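You operate a simulated robot arm through the tools that you are given. There is no shell and no other tool. Be economical: measure what you need, move in short steps, check, and stop when the job is done.

The job below is to be done with a simulated two-armed robot. You get a single attempt, and the scene is never put back.

JOB
Measure the disc; put the matching seat ring on the lapping plate.
Fine: the rings bear their size and lie in the middle workbench drawer; shut it again and leave the disc in the caliper.

The check looks at the end state, three seconds after you hand in, the way a careful person would. Anything else that was tipped, shoved, dropped, spilled or broken makes it a failure.

ROBOT AND FRAMES
Two 7-joint arms with two-finger parallel grippers on one trunk, hanging from a carriage that runs on a gantry, over the field with the corners [-2.289, 1.207], [-2.29, -0.073], [0.01, -0.073], [0.011, 1.207] (x, y) and turns from -364 to 323 degrees about z. Base frame: it is fixed where the carriage stands at the start and does not move with it; the origin is on the floor, on the carriage's upright axis, x ahead of it, y to its left, z up; the surface under the hand at the start is at about z = 0.95. Readings come in m, degrees, newtons and seconds.
The left shoulder is at the start at [0.04, 0.173, 1.585], the right one opposite. With the tool pointing down near the work surface each hand reaches from about 0.1 to 0.66 m from the robot's upright axis, wherever it stands, measured 20 degrees to its own side. Places, roughly: caliper [0.6, 0.2, 1]; caliper readout [0.6, 0, 1]; disc (6x6x2 cm) [0.5, -0.2, 1]; lapping plate [0.6, -0.2, 1]; middle workbench drawer [0.7, -0.1, 0.8]. Payload 3.43 kg a hand.
Tool frame (each hand has its own): the origin (TCP) lies between the finger pads and is the grasp point; the fingertips stand 0.03 m ahead of it; z points along the fingers, y is the line along which they close. The gripper opens to 0.094 m. The fingers are 0.028 m wide and 0.01 m thick; the gripper's body (0.05 by 0.096 m) begins 0.055 m behind the TCP.
Orientation is told as [roll, pitch, yaw] about the base's x, y, z axes, in that order, counted from this pose: with the fingers straight down and closing along the base's y, the tool's x points along the base's -x, its y along +y and its z along -z.

CONTROLS
- The arms move only by the tool move_arm. It takes "left_plan", "right_plan" or both (then of equal length, played together; a hand with none holds still); each is a list that holds one entry, the list of rows, each a list of 7 numbers: the turn, a rotation vector about the tool's x, y, z in units of 60 degrees (1.0 is 60 degrees), then the shift along the tool's x, y, z in units of 300 mm (1.0 is 300 mm), then the finger opening in m, from 0 to 0.094. In form: [[[rx, ry, rz, x, y, z, jaw], ...]]. A call has 1 to 10 rows; each row is the pose to reach, as a shift and turn from the pose commanded when the call began, along the tool's axes at that moment. A call with a number of a shift or a turn outside -1 to 1 is refused whole. Rows are played at 5 a second. More than 0.05 m and 8.6 degrees between two rows, or a gripper value outside its range, and nothing of the call is played. Where a pose cannot be reached the arm comes as near as it can. A force on the tool above 40 N (or 10 N above the force at the start of the call, whichever is more), or a blocked arm, ends the call early, and 0.2 s more pass. The fingers move at their own pace (about 0.072 m/s each) and stop on an object; they squeeze with about 24 N. The grip force told is the motor's: it shows also when the fingers shut on nothing. Time passes only in rows, and 0.2 s behind the last, so rows that repeat a pose let the fingers close. It gives the time, the measured TCP pose, the force on the tool (base axes), the opening and the grip force at its end, in the units of the frame above (readings bear some noise), with the torque about the TCP (base axes, N m) and any sound that the robot's microphone picked up.
- Cameras (640 x 400 px; columns grow to the right, rows downward): "scene" is now at [0.2146, 0.008, 1.8495]; the picture's right is [0.10, -1.00, 0.00], its down [-0.93, -0.09, -0.36] and it looks along [0.36, 0.03, -0.93] (base axes); focal length 260 px, centre (320, 200). "left" rides on the left gripper at [0.076, -0.014, -0.102] in its tool frame; the picture's right is [0.18, 0.98, 0.00], its down [-0.75, 0.14, -0.64] and it looks along [-0.63, 0.12, 0.77] (tool axes); focal length 243 px, centre (320, 200). "right" rides on the right gripper at [0.076, 0.014, -0.103] in its tool frame; the picture's right is [-0.18, 0.98, 0.00], its down [-0.75, -0.14, -0.64] and it looks along [-0.63, -0.12, 0.77] (tool axes); focal length 243 px, centre (320, 200). There is no depth. A picture from a camera that has moved, and an enlarged one, comes with that camera's place and axes in the base frame and with its lens.
- capture(camera): a new picture of that camera. No time passes.
- raise_lower(by): slides the trunk up (or, below 0, down) by that many m; the arms and the scene camera ride with it, the base frame stays. It gives what a move gives, with no picture.
- drive_base(legs): drives the robot by 1 to 6 legs, each [ahead, left, turn to the left] in m, m and degrees, along the robot's own axes; the way and the turn of a leg run together, so that a leg with both is an arc; at most 1.5 m and 180 degrees a leg. The arms and the cameras ride along, it lands a little off, and it stops where it bumps. It keeps to its track: a leg is cut to what the track allows. It gives what a move gives.
- aim_head(pan, tilt): turns the head with the scene camera to pan (to the left, within 86 degrees either way) and tilt (down, from -29 to 69), counted from straight ahead of the robot. It gives what a move gives.
- zoom(camera, box): a new picture of the part [left, top, right, bottom] of that camera's present view, enlarged. No time passes.
- sign_off(): hands the job in; it is judged then, once.

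Work in short steps. Places have to be worked out from the pictures, the camera data and where the tool is seen: move nearer, look again, correct. Check each grasp and each placing, and mend what went wrong. You have 120 turns and 88 pictures in all, those below and enlarged ones among them. Open the grippers and draw the arms clear of the work before you hand the job in, unless the task says otherwise; then end with one line.

The tools are called by a JSON object that holds its "name" and its "arguments". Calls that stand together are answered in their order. move_arm: Moves the arms, as the interface text tells. Its arguments: {"type":"object","properties":{"left_plan":{"type":"array","items":{"type":"array","items":{"type":"array","items":{"type":"number"}}}},"right_plan":{"type":"array","items":{"type":"array","items":{"type":"array","items":{"type":"number"}}}}},"required":[]} The other tools are called the same way: raise_lower (by) slides the trunk up or down; drive_base (legs) drives the base; aim_head (pan, tilt) turns the head that bears the scene camera; capture (camera) takes a picture; zoom (camera, box) takes an enlarged picture of a part of a camera's view; sign_off () hands the job in.

At the start:

```text
clock: 0.0
left_tcp_pos: [0.5879, 0.2463, 1.2003]
left_orientation: [-0.4, -3.3, 0.7]
left_ft_force: [68.4, -76.7, -270.1]
left_torque: [10.11, -17.28, 7.51]
left_opening: 0.094
left_gripper_force: 0.0
right_tcp_pos: [0.6031, -0.2274, 1.2459]
right_orientation: [0.7, -1.3, -2.6]
right_ft_force: [71.4, 197.6, -140.0]
right_torque: [-25.5, -3.68, -18.11]
right_opening: 0.0939
right_gripper_force: 0.1
trunk travel left (down, up): [-0.738, 0.043]
robot x, y, heading: [-0.0004, 0.0001, 0.3]
head pan, tilt: [5.5, 68.8]
```

scene: 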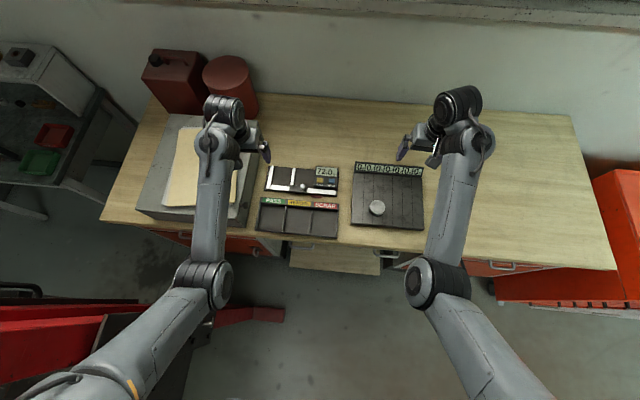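
right: 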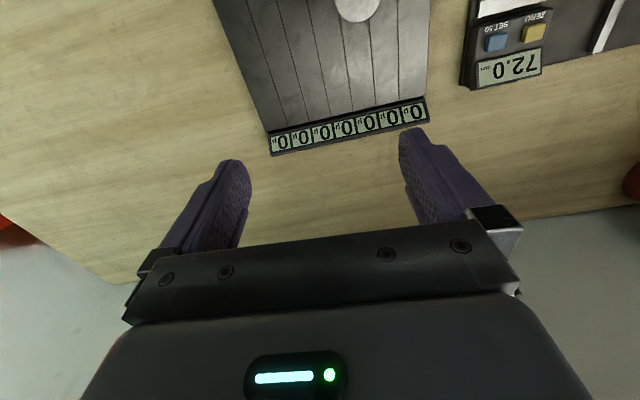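
left: 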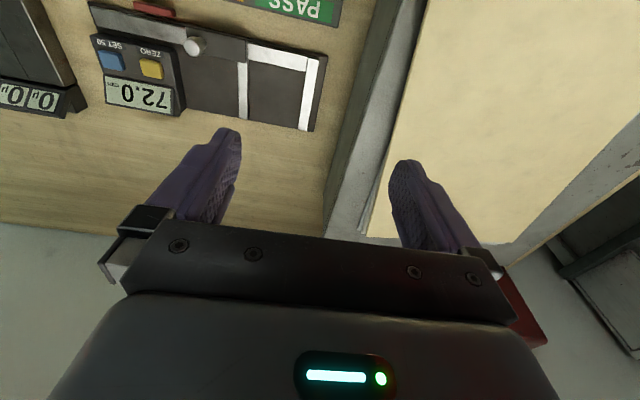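

The pictures show a caliper with a readout at 72.0 and a plate with counters and the disc on it. I look closer at both.

{"name": "zoom", "arguments": {"camera": "scene", "box": [240, 140, 440, 265]}}

{"name": "zoom", "arguments": {"camera": "left", "box": [60, 0, 380, 200]}}

```text
3.20 times, centred on (340, 202) of scene
camera zoom: at [0.2146, 0.008, 1.8495], right [0.1, -1.0, 0.0], down [-0.93, -0.09, -0.36], along [0.36, 0.03, -0.93], focal length 833 px, centre (256, 192)
```

zoom: 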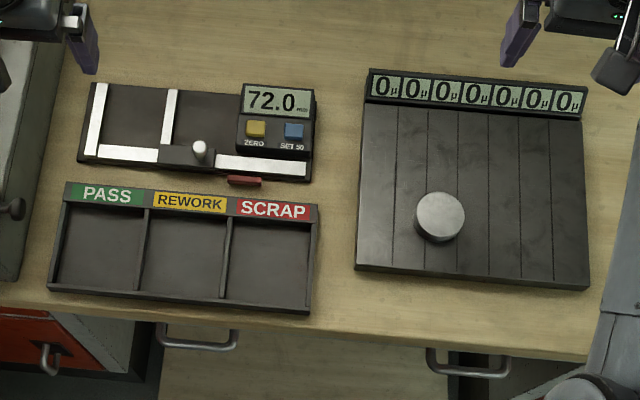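

```text
2.00 times, centred on (220, 100) of left
camera zoom: at [0.506, 0.2326, 1.2989], right [-0.2, 0.98, -0.02], down [0.71, 0.15, 0.69], along [0.67, 0.12, -0.73], focal length 485 px, centre (520, 400)
```

zoom: 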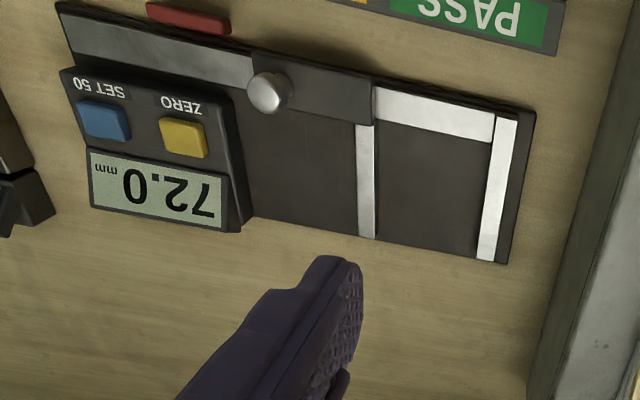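

The readout shows 72.0 with the jaws apart, so its zero isn't proven. I bring the left hand above the knob of the sliding jaw (about [0.594, 0.104]) with the tool straightened, and look.

{"name": "move_arm", "arguments": {"left_plan": [[[0, 0.02, 0, 0, -0.12, 0.08, 0.094], [0, 0.04, 0, 0, -0.24, 0.16, 0.07], [0, 0.055, 0, 0, -0.36, 0.22, 0.05], [0, 0.055, 0, 0, -0.473, 0.27, 0.04], [0, 0.055, 0, 0, -0.473, 0.27, 0.04]]]}}

{"name": "capture", "arguments": {"camera": "left"}}

{"name": "zoom", "arguments": {"camera": "scene", "box": [240, 140, 360, 215]}}

```text
clock: 1.2
left_tcp_pos: [0.5943, 0.1035, 1.1201]
left_orientation: [-0.4, -0.2, 0.7]
left_ft_force: [-0.1, 0.5, -0.4]
left_torque: [0.01, -0.02, 0.04]
left_opening: 0.0401
left_gripper_force: 0.0
right_tcp_pos: [0.6049, -0.2275, 1.2453]
right_orientation: [0.8, -1.7, -3.3]
right_ft_force: [28.0, 75.4, -54.4]
right_torque: [-9.75, -1.39, -6.98]
right_opening: 0.0941
right_gripper_force: 0.0
trunk travel left (down, up): [-0.738, 0.043]
robot x, y, heading: [-0.0, 0.0034, -0.2]
head pan, tilt: [5.5, 68.8]
```

```text
82 pictures are left
camera left: at [0.5184, 0.0904, 1.2233], right [-0.2, 0.98, -0.01], down [0.75, 0.15, 0.64], along [0.63, 0.12, -0.77], focal length 243 px, centre (320, 200)
```

left: 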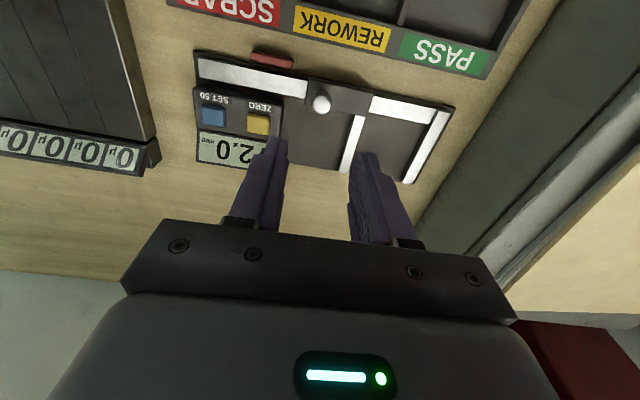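

```text
5.33 times, centred on (300, 178) of scene
camera zoom: at [0.2146, 0.008, 1.8495], right [0.1, -1.0, 0.0], down [-0.93, -0.09, -0.36], along [0.36, 0.03, -0.93], focal length 1389 px, centre (427, 320)
```

zoom: 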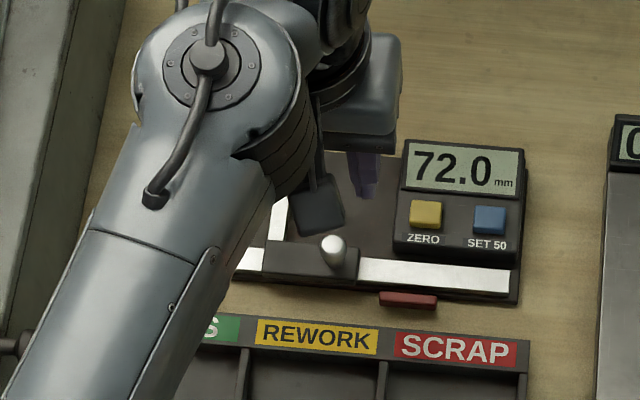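

The knob sits at about [0.593, 0.105], right under the hand. I descend astride it, slowly.

{"name": "move_arm", "arguments": {"left_plan": [[[0, 0, 0, 0, 0, 0.13, 0.034], [0, 0, 0, 0, 0, 0.24, 0.034], [0, 0, 0, 0, 0.003, 0.3, 0.034]]]}}

{"name": "capture", "arguments": {"camera": "left"}}

```text
clock: 2.0
left_tcp_pos: [0.5932, 0.1036, 1.0308]
left_orientation: [-0.4, -0.3, 0.7]
left_ft_force: [-0.2, 0.1, 0.2]
left_torque: [0.02, -0.03, -0.01]
left_opening: 0.0342
left_gripper_force: 0.2
right_tcp_pos: [0.604, -0.2275, 1.2461]
right_orientation: [0.9, -1.5, -3.3]
right_ft_force: [27.8, 76.8, -53.1]
right_torque: [-9.89, -1.37, -7.06]
right_opening: 0.094
right_gripper_force: 0.1
trunk travel left (down, up): [-0.738, 0.043]
robot x, y, heading: [0.0007, -0.0001, -0.2]
head pan, tilt: [5.5, 68.8]
```

```text
80 pictures are left
camera left: at [0.518, 0.0907, 1.133], right [-0.2, 0.98, -0.01], down [0.75, 0.15, 0.64], along [0.63, 0.12, -0.77], focal length 243 px, centre (320, 200)
```

left: 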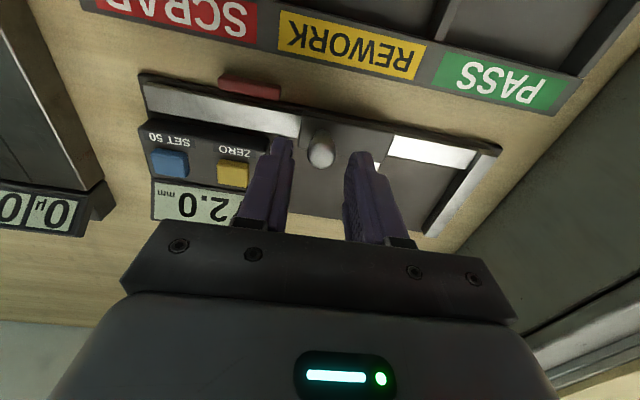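

Two views put the knob's middle near [0.597, 0.105, 0.98]; I go down 22 mm and close on it.

{"name": "move_arm", "arguments": {"left_plan": [[[0, 0, 0, -0.01, 0.004, 0.04, 0.034], [0, 0, 0, -0.01, 0.004, 0.073, 0.034], [0, 0, 0, -0.01, 0.004, 0.073, 0.0], [0, 0, 0, -0.01, 0.004, 0.073, 0.0]]]}}

{"name": "capture", "arguments": {"camera": "left"}}

```text
clock: 3.0
left_tcp_pos: [0.5965, 0.106, 1.0081]
left_orientation: [-0.4, 0.0, 0.7]
left_ft_force: [0.3, 0.0, -0.7]
left_torque: [-0.05, 0.13, 0.03]
left_opening: 0.0174
left_gripper_force: 45.0
right_tcp_pos: [0.6042, -0.2276, 1.2462]
right_orientation: [0.8, -1.6, -3.3]
right_ft_force: [26.5, 76.7, -53.0]
right_torque: [-9.91, -1.43, -7.13]
right_opening: 0.0942
right_gripper_force: 0.2
trunk travel left (down, up): [-0.738, 0.043]
robot x, y, heading: [-0.0018, -0.0011, 0.1]
head pan, tilt: [5.5, 68.8]
```

```text
79 pictures are left
camera left: at [0.5213, 0.0914, 1.1113], right [-0.2, 0.98, -0.01], down [0.75, 0.15, 0.64], along [0.63, 0.12, -0.77], focal length 243 px, centre (320, 200)
```

left: 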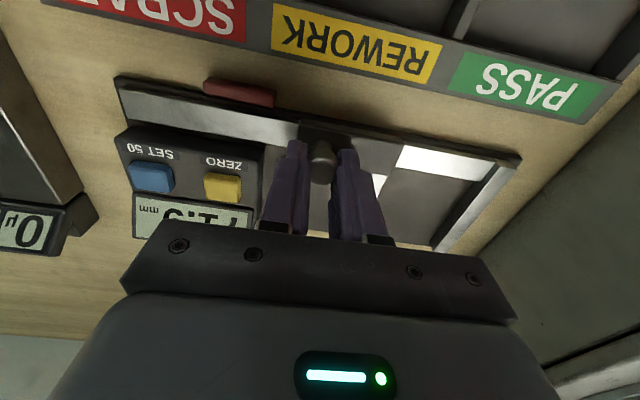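

The knob is held and the readout moved a little. I slide the jaw toward the fixed jaw by 62 mm.

{"name": "move_arm", "arguments": {"left_plan": [[[0, 0, 0, -0.001, 0.07, 0, 0.0], [0, 0, 0, -0.002, 0.14, 0, 0.0], [0, 0, 0, -0.002, 0.207, 0, 0.0], [0, 0, 0, -0.002, 0.207, 0, 0.0]]]}}

{"name": "zoom", "arguments": {"camera": "scene", "box": [240, 140, 360, 215]}}

```text
clock: 4.0
left_tcp_pos: [0.5983, 0.1691, 1.0094]
left_orientation: [-0.3, -0.1, 0.7]
left_ft_force: [-9.5, 1.6, 17.6]
left_torque: [0.03, 0.31, 0.02]
left_opening: 0.0175
left_gripper_force: 45.1
right_tcp_pos: [0.6039, -0.2267, 1.2459]
right_orientation: [0.9, -1.6, -3.2]
right_ft_force: [28.0, 77.2, -53.3]
right_torque: [-9.93, -1.39, -7.14]
right_opening: 0.0941
right_gripper_force: 0.0
trunk travel left (down, up): [-0.738, 0.043]
robot x, y, heading: [0.0004, -0.0006, -0.1]
head pan, tilt: [5.5, 68.8]
```

```text
5.33 times, centred on (300, 178) of scene
camera zoom: at [0.2144, 0.0083, 1.8496], right [0.1, -1.0, 0.0], down [-0.93, -0.09, -0.36], along [0.36, 0.04, -0.93], focal length 1389 px, centre (427, 320)
```

zoom: 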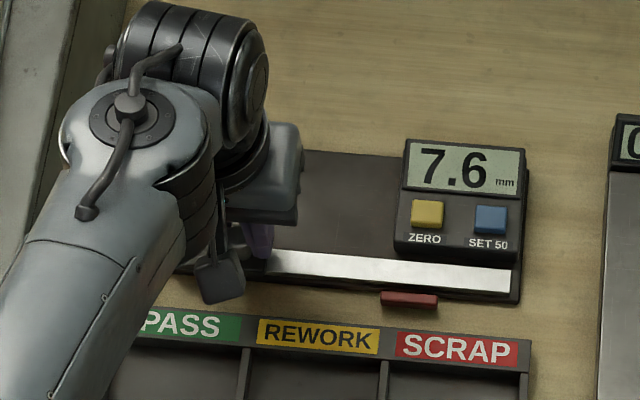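

It reads 7.6. I go on in fine steps until the jaws meet.

{"name": "move_arm", "arguments": {"left_plan": [[[0, 0, 0, -0.002, 0.01, 0, 0.0], [0, 0, 0, -0.002, 0.02, 0, 0.0], [0, 0, 0, -0.002, 0.03, 0, 0.0], [0, 0, 0, -0.002, 0.037, 0, 0.0], [0, 0, 0, -0.002, 0.037, 0, 0.0]]]}}

{"name": "zoom", "arguments": {"camera": "scene", "box": [240, 140, 360, 215]}}

```text
clock: 5.2
left_tcp_pos: [0.5962, 0.1763, 1.0083]
left_orientation: [-0.4, -0.1, 0.6]
left_ft_force: [-15.6, -7.8, 27.7]
left_torque: [-0.15, 0.65, 0.05]
left_opening: 0.0173
left_gripper_force: 44.9
right_tcp_pos: [0.6029, -0.2288, 1.2461]
right_orientation: [0.9, -1.7, -3.4]
right_ft_force: [27.0, 78.1, -52.2]
right_torque: [-9.93, -1.34, -7.16]
right_opening: 0.0938
right_gripper_force: 0.0
trunk travel left (down, up): [-0.738, 0.043]
robot x, y, heading: [-0.0066, -0.0003, 0.0]
head pan, tilt: [5.5, 68.8]
```

```text
5.33 times, centred on (300, 178) of scene
camera zoom: at [0.2144, 0.0076, 1.8495], right [0.1, -1.0, 0.0], down [-0.93, -0.09, -0.36], along [0.36, 0.03, -0.93], focal length 1389 px, centre (427, 320)
```

zoom: 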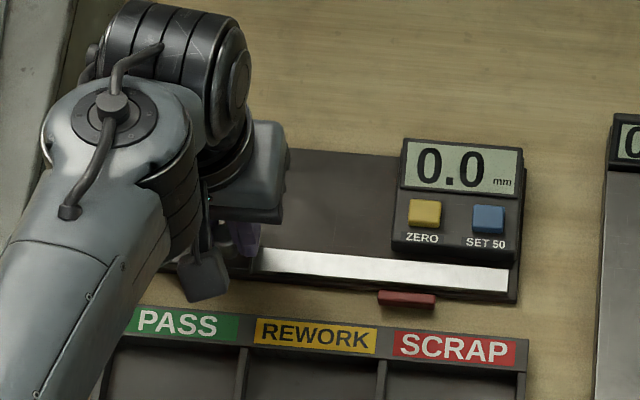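

It reads 0.0 with light resistance. One small push more checks whether that is truly the stop.

{"name": "move_arm", "arguments": {"left_plan": [[[0, 0, 0, 0, 0.008, 0, 0.0], [0, 0, 0, 0, 0.008, 0, 0.0]]]}}

{"name": "zoom", "arguments": {"camera": "scene", "box": [310, 160, 350, 185]}}

{"name": "capture", "arguments": {"camera": "left"}}

```text
clock: 5.8
left_tcp_pos: [0.5965, 0.1777, 1.0073]
left_orientation: [-0.6, -0.2, 0.5]
left_ft_force: [-15.8, -17.9, 28.7]
left_torque: [-0.29, 0.48, 0.09]
left_opening: 0.0173
left_gripper_force: 45.1
right_tcp_pos: [0.6034, -0.2307, 1.2458]
right_orientation: [0.7, -1.6, -3.3]
right_ft_force: [26.7, 77.5, -53.3]
right_torque: [-9.95, -1.41, -7.12]
right_opening: 0.0942
right_gripper_force: 0.1
trunk travel left (down, up): [-0.738, 0.043]
robot x, y, heading: [-0.0011, 0.0022, 0.0]
head pan, tilt: [5.5, 68.8]
```

```text
16.00 times, centred on (330, 172) of scene
camera zoom: at [0.2144, 0.007, 1.8495], right [0.1, -1.0, 0.0], down [-0.93, -0.09, -0.36], along [0.36, 0.03, -0.93], focal length 4167 px, centre (160, 640)
```

zoom: 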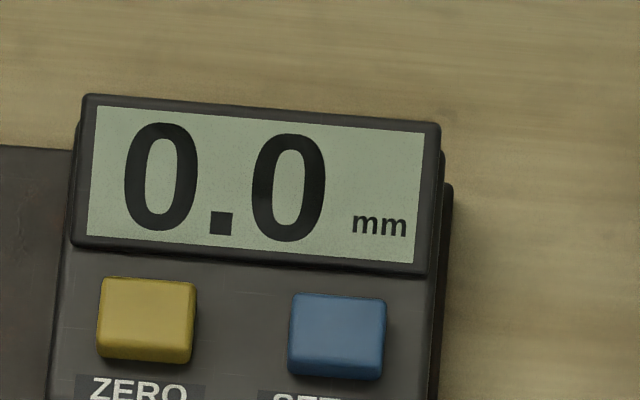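

```text
75 pictures are left
camera left: at [0.5215, 0.1638, 1.1109], right [-0.19, 0.98, -0.01], down [0.75, 0.15, 0.64], along [0.63, 0.12, -0.77], focal length 243 px, centre (320, 200)
```

left: 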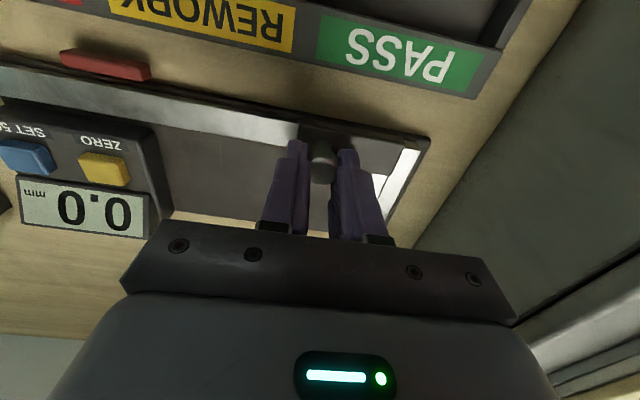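

The zero is true: jaws shut, reading 0.0. Now I slide the jaw back by about 86 mm to make room for the disc.

{"name": "move_arm", "arguments": {"left_plan": [[[0, 0, 0, 0, -0.06, 0, 0.0], [0, 0, 0, 0, -0.12, 0, 0.0], [0, 0, 0, 0, -0.18, 0, 0.0], [0, 0, 0, 0, -0.24, 0, 0.0], [0, 0, 0, 0, -0.29, 0, 0.0], [0, 0, 0, 0, -0.29, 0, 0.0]]]}}

{"name": "zoom", "arguments": {"camera": "scene", "box": [240, 140, 360, 215]}}

```text
clock: 7.2
left_tcp_pos: [0.5981, 0.0962, 1.0071]
left_orientation: [-0.2, -0.1, 0.9]
left_ft_force: [6.6, 7.6, -13.7]
left_torque: [0.16, -0.08, 0.0]
left_opening: 0.0173
left_gripper_force: 44.9
right_tcp_pos: [0.6037, -0.2262, 1.2453]
right_orientation: [0.9, -1.6, -3.3]
right_ft_force: [27.7, 76.9, -52.6]
right_torque: [-9.9, -1.36, -7.16]
right_opening: 0.0939
right_gripper_force: 0.1
trunk travel left (down, up): [-0.738, 0.043]
robot x, y, heading: [-0.0037, -0.0003, -0.2]
head pan, tilt: [5.5, 68.8]
```

```text
5.33 times, centred on (300, 178) of scene
camera zoom: at [0.2147, 0.0085, 1.8492], right [0.1, -1.0, 0.0], down [-0.93, -0.09, -0.36], along [0.36, 0.04, -0.93], focal length 1389 px, centre (427, 320)
```

zoom: 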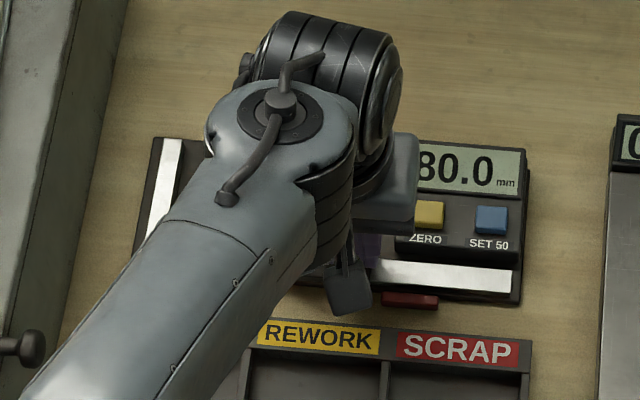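

80.0 at the back stop. I release the knob, raise the left hand and draw it aside to the left.

{"name": "move_arm", "arguments": {"left_plan": [[[0, 0, 0, 0, 0.006, 0, 0.04], [0, 0, 0, 0, 0.006, 0, 0.04], [0, 0, 0, 0, 0.006, -0.15, 0.04], [0, 0, 0, 0, 0.006, -0.31, 0.04], [0, 0, 0, 0.05, 0.1, -0.42, 0.06], [0, 0, 0, 0.1, 0.2, -0.53, 0.09], [0, 0, 0, 0.2, 0.3, -0.6, 0.09], [0, 0, 0, 0.3, 0.4, -0.6, 0.09], [0, 0, 0, 0.4, 0.5, -0.6, 0.09], [0, 0, 0, 0.5, 0.6, -0.6, 0.09]]]}}

{"name": "zoom", "arguments": {"camera": "scene", "box": [240, 140, 440, 265]}}

{"name": "capture", "arguments": {"camera": "left"}}

```text
clock: 8.7
left_tcp_pos: [0.5622, 0.1646, 1.1746]
left_orientation: [-0.4, -1.3, 1.1]
left_ft_force: [9.5, -9.5, -25.0]
left_torque: [1.35, -1.0, 0.93]
left_opening: 0.0903
left_gripper_force: 0.0
right_tcp_pos: [0.6039, -0.228, 1.2453]
right_orientation: [1.0, -1.9, -3.6]
right_ft_force: [7.9, 20.9, -15.3]
right_torque: [-2.58, -0.26, -1.88]
right_opening: 0.094
right_gripper_force: 0.1
trunk travel left (down, up): [-0.738, 0.043]
robot x, y, heading: [-0.0011, -0.0004, 0.1]
head pan, tilt: [5.5, 68.8]
stopped in row 7 (left hand): the force on the tool passed its limit at 125 N (the readings are from after the stop); the commanded pose is now the measured one
```

```text
3.20 times, centred on (340, 202) of scene
camera zoom: at [0.2145, 0.0079, 1.8495], right [0.1, -1.0, 0.0], down [-0.93, -0.09, -0.36], along [0.36, 0.03, -0.93], focal length 833 px, centre (256, 192)
```

zoom: 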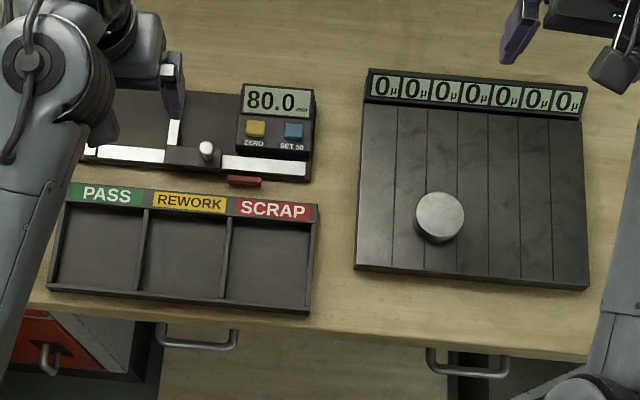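

```text
72 pictures are left
camera left: at [0.4842, 0.1498, 1.2758], right [-0.2, 0.98, -0.01], down [0.74, 0.16, 0.66], along [0.65, 0.12, -0.75], focal length 243 px, centre (320, 200)
```

left: 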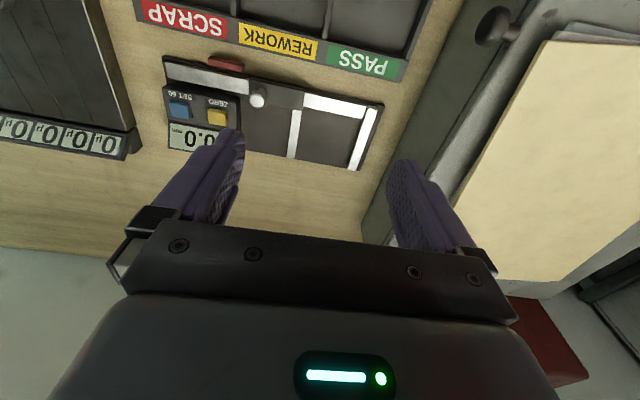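

The left hand met a limit of its own (stiff reading high up, no object near it; the scene is undisturbed). I'll use the left arm for the disc too, by shifting the robot right 0.07 m and turning it 25° right, which brings the hand near the disc with clear height, and re-aim the head.

{"name": "drive_base", "arguments": {"legs": [[0, -0.07, 0], [0, 0, -25]]}}

{"name": "aim_head", "arguments": {"pan": 28, "tilt": 68}}

{"name": "capture", "arguments": {"camera": "scene"}}

{"name": "capture", "arguments": {"camera": "left"}}

```text
clock: 9.7
left_tcp_pos: [0.562, 0.1217, 1.1744]
left_orientation: [-0.5, -1.5, 1.2]
left_ft_force: [3.1, -2.3, -8.9]
left_torque: [0.43, -0.4, 0.28]
left_opening: 0.09
left_gripper_force: 0.1
right_tcp_pos: [0.6055, -0.2705, 1.2469]
right_orientation: [1.0, -1.8, -3.6]
right_ft_force: [3.1, 6.2, -3.3]
right_torque: [-0.8, -0.03, -0.58]
right_opening: 0.0939
right_gripper_force: 0.1
trunk travel left (down, up): [-0.738, 0.043]
robot x, y, heading: [-0.0013, -0.0434, -0.1]
head pan, tilt: [5.5, 68.8]
stopped in leg 1: the force on the tool passed its limit at 41 N (the readings are from after the stop); the commanded pose is now the measured one
```

```text
clock: 10.5
left_tcp_pos: [0.5637, 0.1204, 1.1748]
left_orientation: [-0.6, -1.4, 1.2]
left_ft_force: [3.6, -6.7, -15.7]
left_torque: [0.86, -0.88, 0.6]
left_opening: 0.0902
left_gripper_force: 0.1
right_tcp_pos: [0.6043, -0.2706, 1.2456]
right_orientation: [0.9, -1.8, -3.7]
right_ft_force: [5.2, 11.2, -7.2]
right_torque: [-1.39, -0.13, -1.04]
right_opening: 0.094
right_gripper_force: 0.1
trunk travel left (down, up): [-0.738, 0.043]
robot x, y, heading: [-0.0025, -0.0432, -0.2]
head pan, tilt: [28.0, 68.0]
```

```text
71 pictures are left
camera scene: at [0.2092, -0.0137, 1.8503], right [0.47, -0.88, 0.0], down [-0.82, -0.43, -0.37], along [0.33, 0.18, -0.93], focal length 260 px, centre (320, 200)
```

scene: 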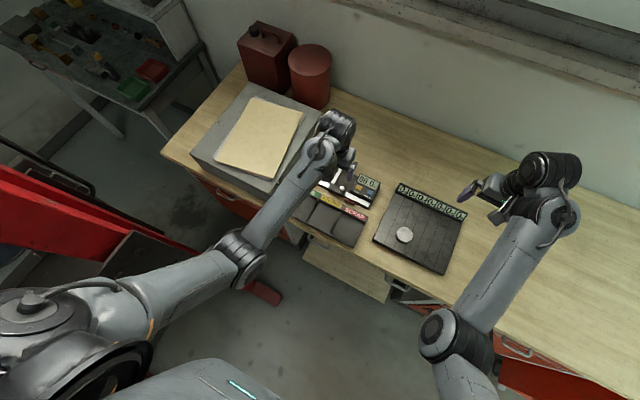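

```text
70 pictures are left
camera left: at [0.4843, 0.1069, 1.2759], right [-0.2, 0.98, -0.01], down [0.73, 0.16, 0.66], along [0.65, 0.12, -0.75], focal length 243 px, centre (320, 200)
```

left: 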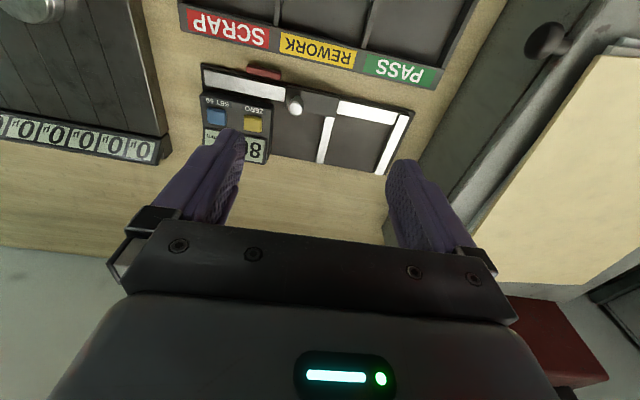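

The stop comes from the arms' own strain when held high. I lower both hands a little to relax them, then continue the drive.

{"name": "move_arm", "arguments": {"left_plan": [[[0, 0, 0, -0.03, 0, 0.1, 0.09], [0, 0, 0, -0.05, 0, 0.2, 0.09]]], "right_plan": [[[0, 0, 0, 0, 0, 0.12, 0.09], [0, 0, 0, 0, 0, 0.25, 0.09]]]}}

{"name": "drive_base", "arguments": {"legs": [[0, -0.027, 0], [0, 0, -25]]}}

{"name": "capture", "arguments": {"camera": "scene"}}

{"name": "capture", "arguments": {"camera": "left"}}

```text
clock: 11.1
left_tcp_pos: [0.5783, 0.121, 1.1151]
left_orientation: [-0.7, -1.4, 1.2]
left_ft_force: [0.3, 0.3, -0.1]
left_torque: [-0.03, -0.03, 0.02]
left_opening: 0.0898
left_gripper_force: 0.1
right_tcp_pos: [0.6074, -0.2702, 1.1706]
right_orientation: [1.0, -1.7, -3.6]
right_ft_force: [-0.7, -0.8, 0.2]
right_torque: [0.0, 0.02, 0.01]
right_opening: 0.09
right_gripper_force: 0.1
trunk travel left (down, up): [-0.738, 0.043]
robot x, y, heading: [0.0034, -0.042, -0.1]
head pan, tilt: [28.0, 68.0]
```

```text
clock: 13.2
left_tcp_pos: [0.5934, -0.1675, 1.1154]
left_orientation: [-0.5, -1.4, -23.9]
left_ft_force: [-1.0, 0.1, -0.3]
left_torque: [0.02, -0.01, 0.0]
left_opening: 0.0901
left_gripper_force: 0.1
right_tcp_pos: [0.4546, -0.5328, 1.1717]
right_orientation: [0.9, -1.7, -28.7]
right_ft_force: [0.4, 0.4, 0.1]
right_torque: [0.0, 0.03, 0.02]
right_opening: 0.0899
right_gripper_force: 0.1
trunk travel left (down, up): [-0.738, 0.043]
robot x, y, heading: [0.0011, -0.0671, -24.8]
head pan, tilt: [28.0, 68.0]
```

```text
69 pictures are left
camera scene: at [0.2007, -0.1322, 1.8503], right [0.05, -1.0, 0.0], down [-0.93, -0.05, -0.37], along [0.37, 0.02, -0.93], focal length 260 px, centre (320, 200)
```

scene: 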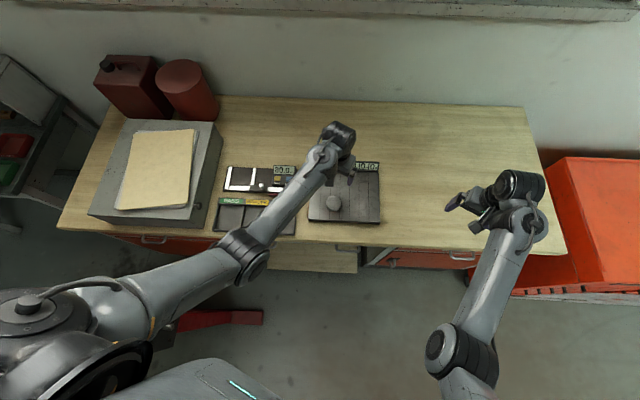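

```text
68 pictures are left
camera left: at [0.5167, -0.1464, 1.2166], right [0.23, 0.97, -0.01], down [0.73, -0.16, 0.66], along [0.64, -0.16, -0.75], focal length 243 px, centre (320, 200)
```

left: 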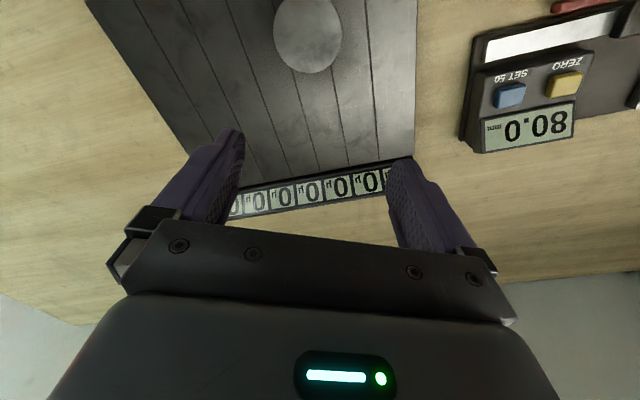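

The disc lies at about [0.541, -0.166]. I move over it and turn the hand 60° so the fingers will close nearly along x (best for setting it between the caliper jaws).

{"name": "move_arm", "arguments": {"left_plan": [[[0, 0, 0.125, 0.02, -0.008, 0.01, 0.09], [0, 0, 0.25, 0.04, -0.016, 0.03, 0.09], [0, 0, 0.375, 0.06, -0.024, 0.05, 0.09], [0, 0, 0.5, 0.08, -0.033, 0.07, 0.09], [0, 0, 0.625, 0.1, -0.041, 0.09, 0.09], [0, 0, 0.75, 0.12, -0.05, 0.11, 0.09], [0, 0, 0.875, 0.14, -0.058, 0.13, 0.09], [0, 0, 1.0, 0.16, -0.066, 0.15, 0.09], [0, 0, 1.0, 0.16, -0.066, 0.15, 0.09]]]}}

{"name": "capture", "arguments": {"camera": "left"}}

```text
clock: 15.2
left_tcp_pos: [0.5416, -0.1661, 1.0683]
left_orientation: [1.0, -1.2, -83.9]
left_ft_force: [0.5, 0.0, -0.2]
left_torque: [0.0, 0.02, 0.02]
left_opening: 0.0901
left_gripper_force: 0.1
right_tcp_pos: [0.4549, -0.5318, 1.1723]
right_orientation: [1.0, -1.9, -28.7]
right_ft_force: [-0.8, -0.5, 0.1]
right_torque: [0.03, 0.0, 0.02]
right_opening: 0.09
right_gripper_force: 0.1
trunk travel left (down, up): [-0.738, 0.043]
robot x, y, heading: [-0.0006, -0.0688, -25.1]
head pan, tilt: [28.0, 68.0]
```

```text
67 pictures are left
camera left: at [0.5186, -0.0894, 1.1709], right [0.96, 0.29, 0.01], down [0.21, -0.72, 0.66], along [0.2, -0.63, -0.75], focal length 243 px, centre (320, 200)
```

left: 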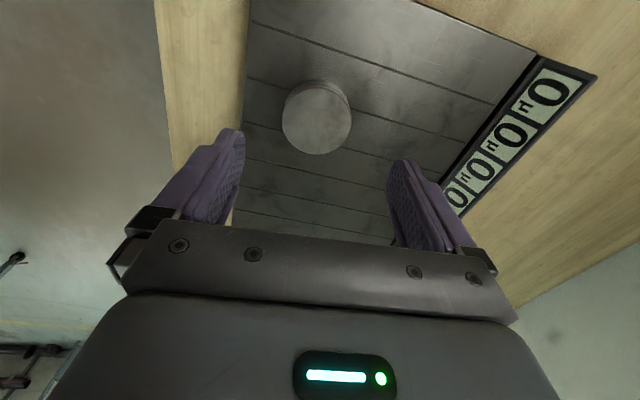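

The disc is centred under the hand (diameter looks near 56 mm). I descend 50 mm and look at the height.

{"name": "move_arm", "arguments": {"left_plan": [[[0, 0, 0, 0, 0, 0.08, 0.09], [0, 0, 0, 0, 0, 0.167, 0.09], [0, 0, 0, 0, 0, 0.2, 0.09]]]}}

{"name": "capture", "arguments": {"camera": "left"}}

```text
clock: 16.0
left_tcp_pos: [0.5427, -0.1677, 1.0098]
left_orientation: [1.0, -1.2, -83.9]
left_ft_force: [-0.3, 0.8, -0.7]
left_torque: [0.04, 0.01, -0.02]
left_opening: 0.0901
left_gripper_force: 0.0
right_tcp_pos: [0.4545, -0.533, 1.1723]
right_orientation: [1.0, -1.8, -28.7]
right_ft_force: [0.0, 0.2, 0.3]
right_torque: [0.03, 0.01, 0.0]
right_opening: 0.0901
right_gripper_force: 0.1
trunk travel left (down, up): [-0.738, 0.043]
robot x, y, heading: [0.0031, -0.0685, -24.9]
head pan, tilt: [28.0, 68.0]
```

```text
66 pictures are left
camera left: at [0.5199, -0.0906, 1.1115], right [0.96, 0.29, 0.01], down [0.21, -0.72, 0.66], along [0.2, -0.63, -0.75], focal length 243 px, centre (320, 200)
```

left: 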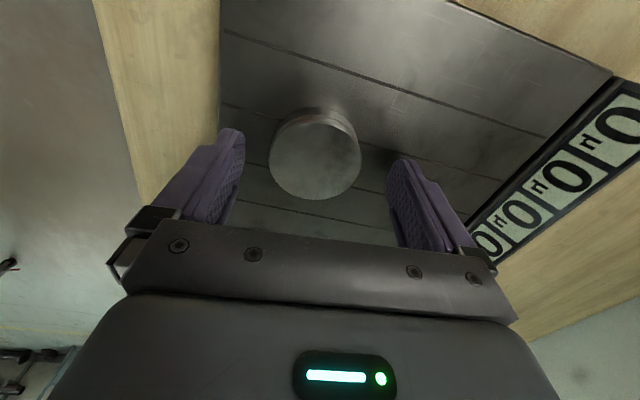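

Disc top is near z 0.988, hand centred on it. Go down 3 mm more and close.

{"name": "move_arm", "arguments": {"left_plan": [[[0, 0, 0, 0.006, 0, 0.012, 0.09], [0, 0, 0, 0.006, 0, 0.012, 0.04], [0, 0, 0, 0.006, 0, 0.012, 0.04], [0, 0, 0, 0.006, 0, 0.012, 0.03]]]}}

{"name": "capture", "arguments": {"camera": "left"}}

```text
clock: 17.0
left_tcp_pos: [0.5429, -0.1657, 1.0075]
left_orientation: [0.9, -1.2, -83.8]
left_ft_force: [0.1, -0.2, 0.3]
left_torque: [-0.04, 0.05, 0.03]
left_opening: 0.0528
left_gripper_force: 24.2
right_tcp_pos: [0.454, -0.5336, 1.1706]
right_orientation: [1.0, -1.7, -28.8]
right_ft_force: [-0.1, 0.1, -0.2]
right_torque: [0.02, -0.02, 0.0]
right_opening: 0.09
right_gripper_force: 0.1
trunk travel left (down, up): [-0.738, 0.043]
robot x, y, heading: [0.0008, -0.0682, -25.1]
head pan, tilt: [28.0, 68.0]
```

```text
65 pictures are left
camera left: at [0.5197, -0.0889, 1.1075], right [0.96, 0.29, 0.01], down [0.21, -0.72, 0.66], along [0.2, -0.63, -0.75], focal length 243 px, centre (320, 200)
```

left: 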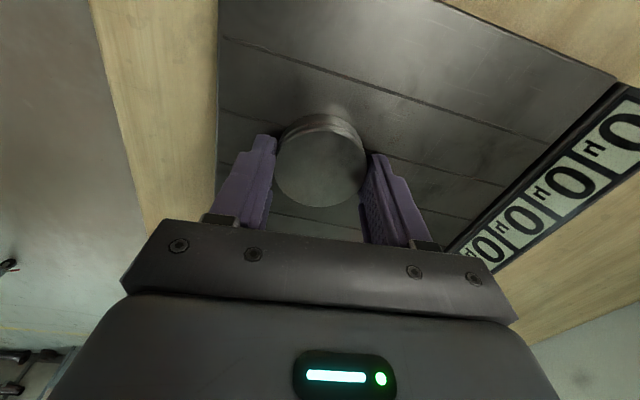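

Gripped at 52.8 mm opening. I lift 80 mm and carry it most of the way toward the caliper.

{"name": "move_arm", "arguments": {"left_plan": [[[0, 0, 0, 0, 0, -0.13, 0.03], [0, 0, 0, 0, 0, -0.27, 0.03], [0, 0, 0, 0.13, 0.054, -0.27, 0.03], [0, 0, 0, 0.26, 0.108, -0.27, 0.03], [0, 0, 0, 0.39, 0.162, -0.27, 0.03], [0, 0, 0, 0.52, 0.216, -0.27, 0.03], [0, 0, 0, 0.65, 0.27, -0.27, 0.03], [0, 0, 0, 0.777, 0.324, -0.27, 0.03]]]}}

{"name": "capture", "arguments": {"camera": "left"}}

```text
clock: 18.8
left_tcp_pos: [0.6135, 0.078, 1.0842]
left_orientation: [0.9, -1.1, -84.0]
left_ft_force: [-0.2, -0.1, -2.5]
left_torque: [-0.01, 0.03, -0.03]
left_opening: 0.0527
left_gripper_force: 24.1
right_tcp_pos: [0.4533, -0.5326, 1.1701]
right_orientation: [0.9, -1.6, -28.7]
right_ft_force: [-0.5, 0.3, 0.9]
right_torque: [0.0, 0.03, 0.01]
right_opening: 0.0901
right_gripper_force: 0.1
trunk travel left (down, up): [-0.738, 0.043]
robot x, y, heading: [-0.0002, -0.068, -25.0]
head pan, tilt: [28.0, 68.0]
```

```text
64 pictures are left
camera left: at [0.5898, 0.1547, 1.1849], right [0.96, 0.29, 0.01], down [0.21, -0.72, 0.66], along [0.2, -0.63, -0.75], focal length 243 px, centre (320, 200)
```

left: 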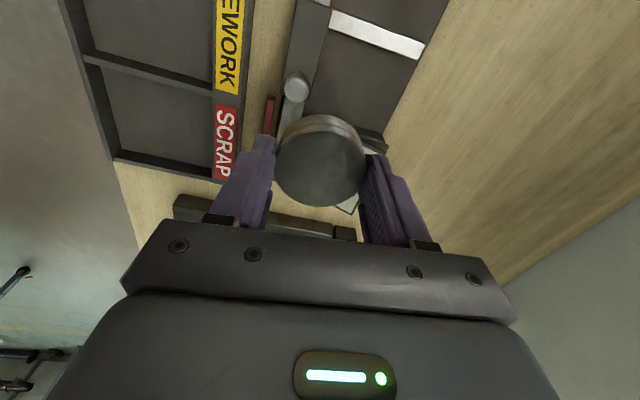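

The moving jaw's face is at y ≈ 0.145, so the gap centre is about [0.643, 0.183]. I move over it at the same height and look.

{"name": "move_arm", "arguments": {"left_plan": [[[0, 0, 0, 0.12, 0.045, 0, 0.03], [0, 0, 0, 0.24, 0.09, 0, 0.03], [0, 0, 0, 0.338, 0.134, 0, 0.03], [0, 0, 0, 0.338, 0.134, 0.0, 0.03]]]}}

{"name": "capture", "arguments": {"camera": "left"}}

{"name": "zoom", "arguments": {"camera": "scene", "box": [200, 140, 360, 240]}}

```text
clock: 19.8
left_tcp_pos: [0.6432, 0.1829, 1.0823]
left_orientation: [0.9, -1.1, -83.9]
left_ft_force: [-0.1, -0.2, -4.7]
left_torque: [-0.02, -0.01, 0.03]
left_opening: 0.0528
left_gripper_force: 24.1
right_tcp_pos: [0.4535, -0.5336, 1.1706]
right_orientation: [1.0, -1.7, -28.8]
right_ft_force: [0.4, -0.4, 0.4]
right_torque: [0.0, -0.01, 0.01]
right_opening: 0.0897
right_gripper_force: 0.1
trunk travel left (down, up): [-0.738, 0.043]
robot x, y, heading: [-0.0014, -0.0717, -25.2]
head pan, tilt: [28.0, 68.0]
```

```text
63 pictures are left
camera left: at [0.6194, 0.2603, 1.1829], right [0.96, 0.29, 0.01], down [0.21, -0.72, 0.66], along [0.2, -0.63, -0.75], focal length 243 px, centre (320, 200)
```

left: 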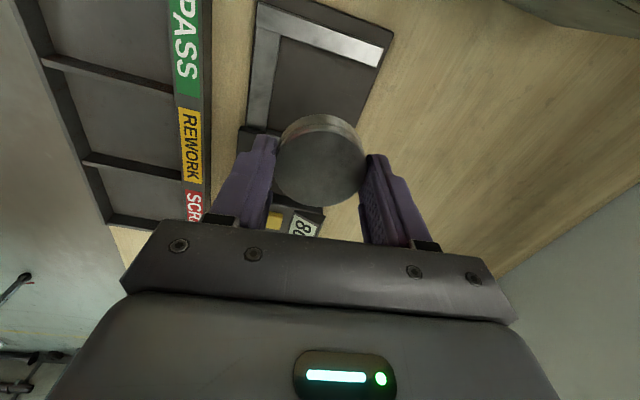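

```text
4.00 times, centred on (280, 190) of scene
camera zoom: at [0.2006, -0.1323, 1.8502], right [0.05, -1.0, 0.0], down [-0.93, -0.05, -0.37], along [0.37, 0.02, -0.93], focal length 1042 px, centre (480, 240)
```

zoom: 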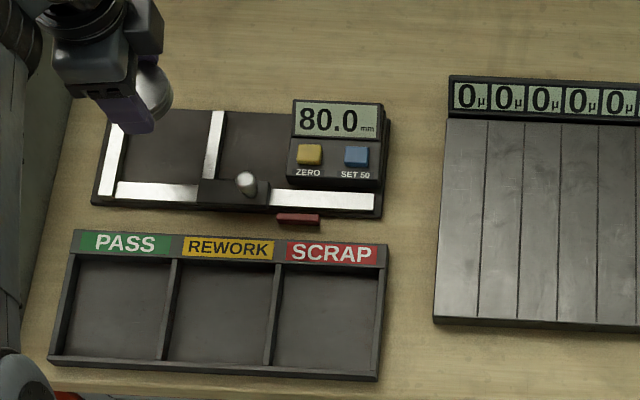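

The jaw faces sit at y 0.2265 and 0.1465, beam edge x ≈ 0.605. I shift 5 mm back and 3.5 mm left and lower to just above the bed.

{"name": "move_arm", "arguments": {"left_plan": [[[0, 0, 0, 0.01, 0.018, 0.0, 0.03], [0, 0, 0, 0.01, 0.018, 0.12, 0.03], [0, 0, 0, 0.01, 0.018, 0.24, 0.03], [0, 0, 0, 0.01, 0.018, 0.24, 0.03]]]}}

{"name": "capture", "arguments": {"camera": "left"}}

{"name": "zoom", "arguments": {"camera": "scene", "box": [200, 150, 320, 225]}}

```text
clock: 20.8
left_tcp_pos: [0.6497, 0.186, 1.0105]
left_orientation: [0.9, -1.2, -83.9]
left_ft_force: [0.5, 0.2, -3.4]
left_torque: [0.01, 0.02, 0.01]
left_opening: 0.053
left_gripper_force: 23.9
right_tcp_pos: [0.4536, -0.5324, 1.1707]
right_orientation: [1.0, -1.6, -28.6]
right_ft_force: [-0.2, 0.3, 0.7]
right_torque: [0.01, -0.01, -0.02]
right_opening: 0.09
right_gripper_force: 0.0
trunk travel left (down, up): [-0.738, 0.043]
robot x, y, heading: [0.0002, -0.0689, -25.2]
head pan, tilt: [28.0, 68.0]
```

```text
61 pictures are left
camera left: at [0.6252, 0.262, 1.1114], right [0.96, 0.29, 0.01], down [0.21, -0.72, 0.66], along [0.2, -0.63, -0.75], focal length 243 px, centre (320, 200)
```

left: 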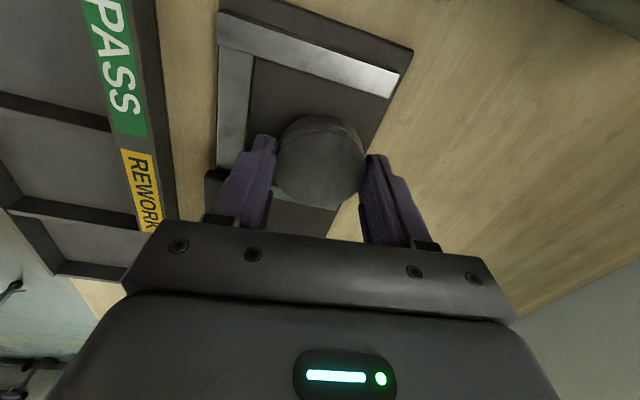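

```text
5.33 times, centred on (260, 188) of scene
camera zoom: at [0.2006, -0.1322, 1.8502], right [0.05, -1.0, 0.0], down [-0.93, -0.05, -0.37], along [0.37, 0.02, -0.93], focal length 1389 px, centre (640, 267)
```

zoom: 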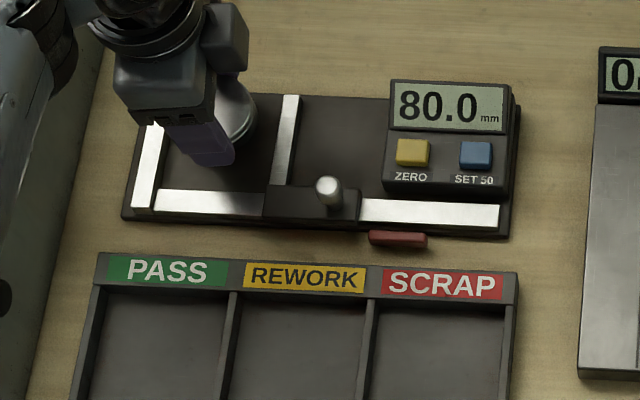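

Well placed between the jaws. I lower in small steps and watch the vertical force for touch.

{"name": "move_arm", "arguments": {"left_plan": [[[0, 0, 0, 0, 0, 0.013, 0.03], [0, 0, 0, 0, 0, 0.023, 0.03], [0, 0, 0, 0, 0, 0.023, 0.03]]]}}

```text
clock: 21.6
left_tcp_pos: [0.6497, 0.1857, 1.0031]
left_orientation: [0.9, -1.3, -83.9]
left_ft_force: [-0.4, 0.1, -3.4]
left_torque: [-0.01, -0.02, 0.02]
left_opening: 0.0528
left_gripper_force: 24.0
right_tcp_pos: [0.4549, -0.5339, 1.1717]
right_orientation: [1.0, -1.7, -28.8]
right_ft_force: [0.3, 0.9, -0.5]
right_torque: [0.01, -0.06, -0.01]
right_opening: 0.09
right_gripper_force: 0.1
trunk travel left (down, up): [-0.738, 0.043]
robot x, y, heading: [-0.0013, -0.069, -25.0]
head pan, tilt: [28.0, 68.0]
```

No touch yet; 5 mm more.

{"name": "move_arm", "arguments": {"left_plan": [[[0, 0, 0, 0, 0, 0.007, 0.03], [0, 0, 0, 0, 0, 0.014, 0.03], [0, 0, 0, 0, 0, 0.014, 0.03]]]}}

{"name": "capture", "arguments": {"camera": "left"}}

```text
clock: 22.4
left_tcp_pos: [0.6505, 0.185, 0.9983]
left_orientation: [0.9, -1.2, -83.9]
left_ft_force: [0.6, -0.1, -3.2]
left_torque: [-0.02, -0.02, -0.01]
left_opening: 0.0526
left_gripper_force: 23.6
right_tcp_pos: [0.4538, -0.5335, 1.1715]
right_orientation: [1.1, -1.8, -28.6]
right_ft_force: [0.6, 0.0, -0.1]
right_torque: [0.01, -0.01, -0.03]
right_opening: 0.0902
right_gripper_force: 0.1
trunk travel left (down, up): [-0.738, 0.043]
robot x, y, heading: [0.0013, -0.0684, -24.9]
head pan, tilt: [28.0, 68.0]
```

```text
59 pictures are left
camera left: at [0.6257, 0.2617, 1.0999], right [0.96, 0.29, 0.01], down [0.21, -0.72, 0.66], along [0.2, -0.63, -0.75], focal length 243 px, centre (320, 200)
```

left: 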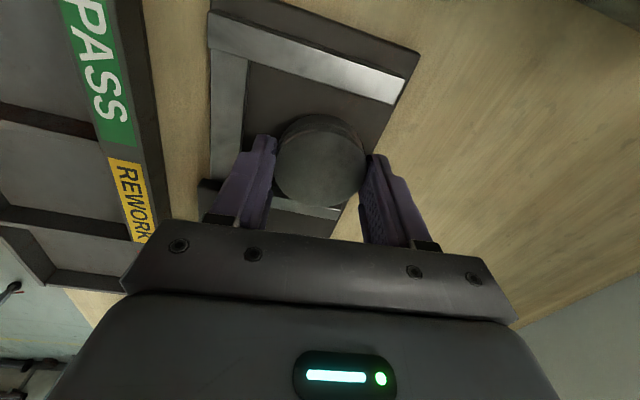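

Still free. I continue down in 2 mm steps.

{"name": "move_arm", "arguments": {"left_plan": [[[0, 0, 0, 0, 0, 0.007, 0.03], [0, 0, 0, 0, 0, 0.013, 0.03], [0, 0, 0, 0, 0, 0.013, 0.03]]]}}

{"name": "move_arm", "arguments": {"left_plan": [[[0, 0, 0, 0, 0, 0.007, 0.03], [0, 0, 0, 0, 0, 0.007, 0.03]]]}}

```text
clock: 23.2
left_tcp_pos: [0.6493, 0.1845, 0.9949]
left_orientation: [1.0, -1.2, -83.9]
left_ft_force: [-0.1, 0.1, -2.9]
left_torque: [0.0, 0.05, -0.02]
left_opening: 0.0529
left_gripper_force: 24.2
right_tcp_pos: [0.4543, -0.5323, 1.1708]
right_orientation: [1.0, -1.6, -28.7]
right_ft_force: [-0.5, -0.3, 0.7]
right_torque: [0.04, -0.01, -0.02]
right_opening: 0.0902
right_gripper_force: 0.0
trunk travel left (down, up): [-0.738, 0.043]
robot x, y, heading: [-0.0039, -0.0703, -24.7]
head pan, tilt: [28.0, 68.0]
```

```text
clock: 23.8
left_tcp_pos: [0.6503, 0.1853, 0.9929]
left_orientation: [0.9, -1.1, -83.9]
left_ft_force: [0.7, -0.6, -4.2]
left_torque: [0.02, -0.01, 0.01]
left_opening: 0.0527
left_gripper_force: 24.4
right_tcp_pos: [0.4528, -0.5318, 1.1719]
right_orientation: [1.0, -1.7, -28.7]
right_ft_force: [0.5, -0.6, -0.3]
right_torque: [0.03, 0.0, 0.0]
right_opening: 0.0901
right_gripper_force: 0.0
trunk travel left (down, up): [-0.738, 0.043]
robot x, y, heading: [-0.0002, -0.0714, -25.0]
head pan, tilt: [28.0, 68.0]
```

Force still shows only the disc's weight; further down by 2 mm steps.

{"name": "move_arm", "arguments": {"left_plan": [[[0, 0, 0, 0, 0, 0.007, 0.03], [0, 0, 0, 0, 0, 0.007, 0.03]]]}}

{"name": "move_arm", "arguments": {"left_plan": [[[0, 0, 0, 0, 0, 0.007, 0.03], [0, 0, 0, 0, 0, 0.007, 0.03]]]}}

{"name": "capture", "arguments": {"camera": "left"}}

```text
clock: 24.4
left_tcp_pos: [0.6495, 0.1838, 0.9913]
left_orientation: [1.1, -1.3, -83.9]
left_ft_force: [-1.9, 0.0, 2.6]
left_torque: [-0.06, 0.2, 0.01]
left_opening: 0.0526
left_gripper_force: 24.1
right_tcp_pos: [0.4543, -0.5325, 1.1715]
right_orientation: [1.1, -1.7, -28.7]
right_ft_force: [-1.7, 0.3, -0.3]
right_torque: [-0.01, 0.02, -0.05]
right_opening: 0.0902
right_gripper_force: 0.1
trunk travel left (down, up): [-0.738, 0.043]
robot x, y, heading: [0.0036, -0.0715, -24.8]
head pan, tilt: [28.0, 68.0]
```

```text
clock: 25.0
left_tcp_pos: [0.6507, 0.1854, 0.9897]
left_orientation: [1.0, -1.3, -83.9]
left_ft_force: [-6.4, -2.2, 17.4]
left_torque: [-0.08, 0.56, -0.02]
left_opening: 0.0534
left_gripper_force: 23.8
right_tcp_pos: [0.4541, -0.5318, 1.1722]
right_orientation: [0.9, -1.8, -28.6]
right_ft_force: [1.2, -0.5, -0.3]
right_torque: [0.01, 0.03, 0.01]
right_opening: 0.0901
right_gripper_force: 0.1
trunk travel left (down, up): [-0.738, 0.043]
robot x, y, heading: [0.0006, -0.0669, -25.0]
head pan, tilt: [28.0, 68.0]
```

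```text
58 pictures are left
camera left: at [0.6268, 0.2616, 1.0909], right [0.96, 0.29, 0.01], down [0.21, -0.72, 0.66], along [0.2, -0.63, -0.75], focal length 243 px, centre (320, 200)
```

left: 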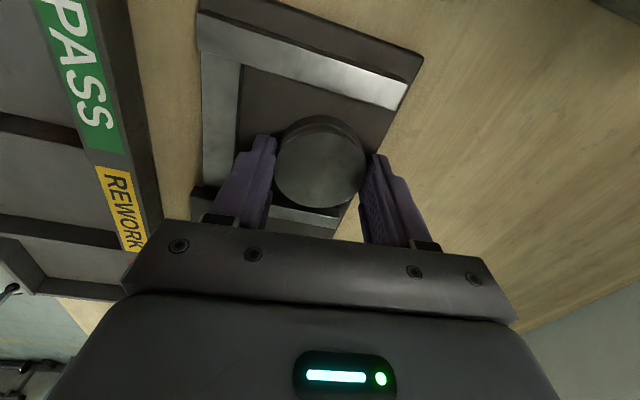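

Contact at about z 0.991. I ease up 1 mm and open the fingers slightly to let the disc settle.

{"name": "move_arm", "arguments": {"left_plan": [[[0, 0, 0, 0, 0, -0.005, 0.053], [0, 0, 0, 0, 0, -0.005, 0.056], [0, 0, 0, 0, 0, -0.005, 0.06], [0, 0, 0, 0, 0, -0.005, 0.06]]]}}

{"name": "capture", "arguments": {"camera": "left"}}

```text
clock: 26.0
left_tcp_pos: [0.6499, 0.1843, 0.9913]
left_orientation: [0.9, -1.2, -83.9]
left_ft_force: [-0.3, 0.6, -0.1]
left_torque: [0.02, 0.04, -0.01]
left_opening: 0.06
left_gripper_force: 0.1
right_tcp_pos: [0.4537, -0.5329, 1.1705]
right_orientation: [1.0, -1.8, -28.7]
right_ft_force: [-0.1, 0.8, 0.5]
right_torque: [-0.01, 0.01, 0.03]
right_opening: 0.0899
right_gripper_force: 0.0
trunk travel left (down, up): [-0.738, 0.043]
robot x, y, heading: [-0.0008, -0.0717, -24.9]
head pan, tilt: [28.0, 68.0]
```

```text
57 pictures are left
camera left: at [0.6261, 0.2617, 1.0916], right [0.96, 0.29, 0.01], down [0.21, -0.72, 0.66], along [0.2, -0.63, -0.75], focal length 243 px, centre (320, 200)
```

left: 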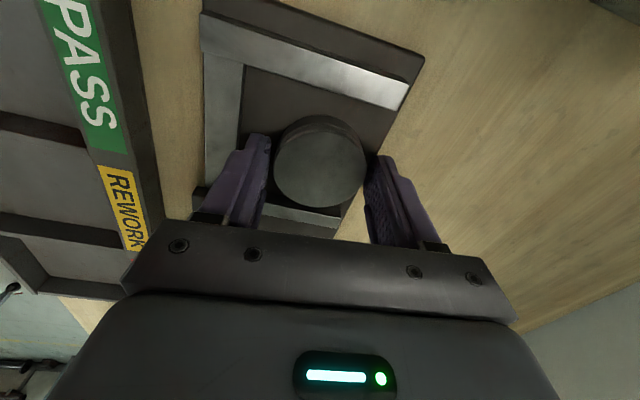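

The disc sits on the bed. I rise straight up, then turn the hand back and shift over the knob.

{"name": "move_arm", "arguments": {"left_plan": [[[0, 0, 0, 0, 0, -0.1, 0.06], [0, 0, 0, 0, 0, -0.25, 0.06], [0, 0, -0.13, -0.04, -0.03, -0.27, 0.05], [0, 0, -0.27, -0.08, -0.06, -0.27, 0.05], [0, 0, -0.4, -0.12, -0.09, -0.27, 0.05], [0, 0, -0.54, -0.16, -0.12, -0.27, 0.04], [0, 0, -0.68, -0.2, -0.15, -0.27, 0.04], [0, 0, -0.82, -0.24, -0.18, -0.27, 0.04], [0, 0, -0.96, -0.277, -0.204, -0.27, 0.04], [0, 0, -1.0, -0.277, -0.204, -0.27, 0.04]]]}}

{"name": "zoom", "arguments": {"camera": "scene", "box": [200, 150, 320, 225]}}

```text
clock: 28.2
left_tcp_pos: [0.597, 0.0975, 1.0724]
left_orientation: [-0.5, -1.4, -23.8]
left_ft_force: [-0.3, -0.6, -0.3]
left_torque: [0.02, 0.04, 0.02]
left_opening: 0.04
left_gripper_force: 0.1
right_tcp_pos: [0.454, -0.5318, 1.1708]
right_orientation: [1.0, -1.9, -28.7]
right_ft_force: [0.1, -0.1, 0.0]
right_torque: [0.01, 0.01, 0.0]
right_opening: 0.0901
right_gripper_force: 0.1
trunk travel left (down, up): [-0.738, 0.043]
robot x, y, heading: [0.0001, -0.0682, -25.1]
head pan, tilt: [28.0, 68.0]
```

```text
5.33 times, centred on (260, 188) of scene
camera zoom: at [0.2007, -0.1322, 1.8503], right [0.05, -1.0, 0.0], down [-0.93, -0.05, -0.37], along [0.37, 0.02, -0.93], focal length 1389 px, centre (640, 267)
```

zoom: 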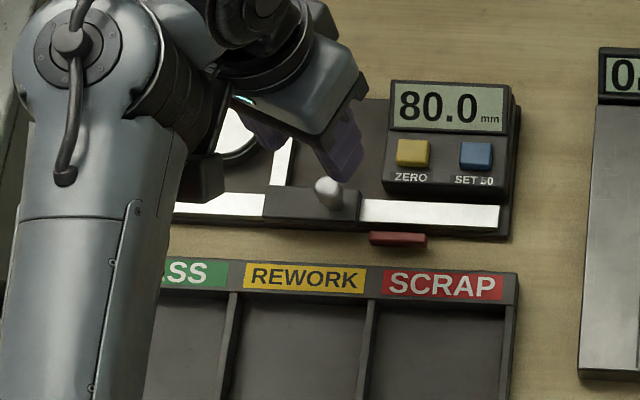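

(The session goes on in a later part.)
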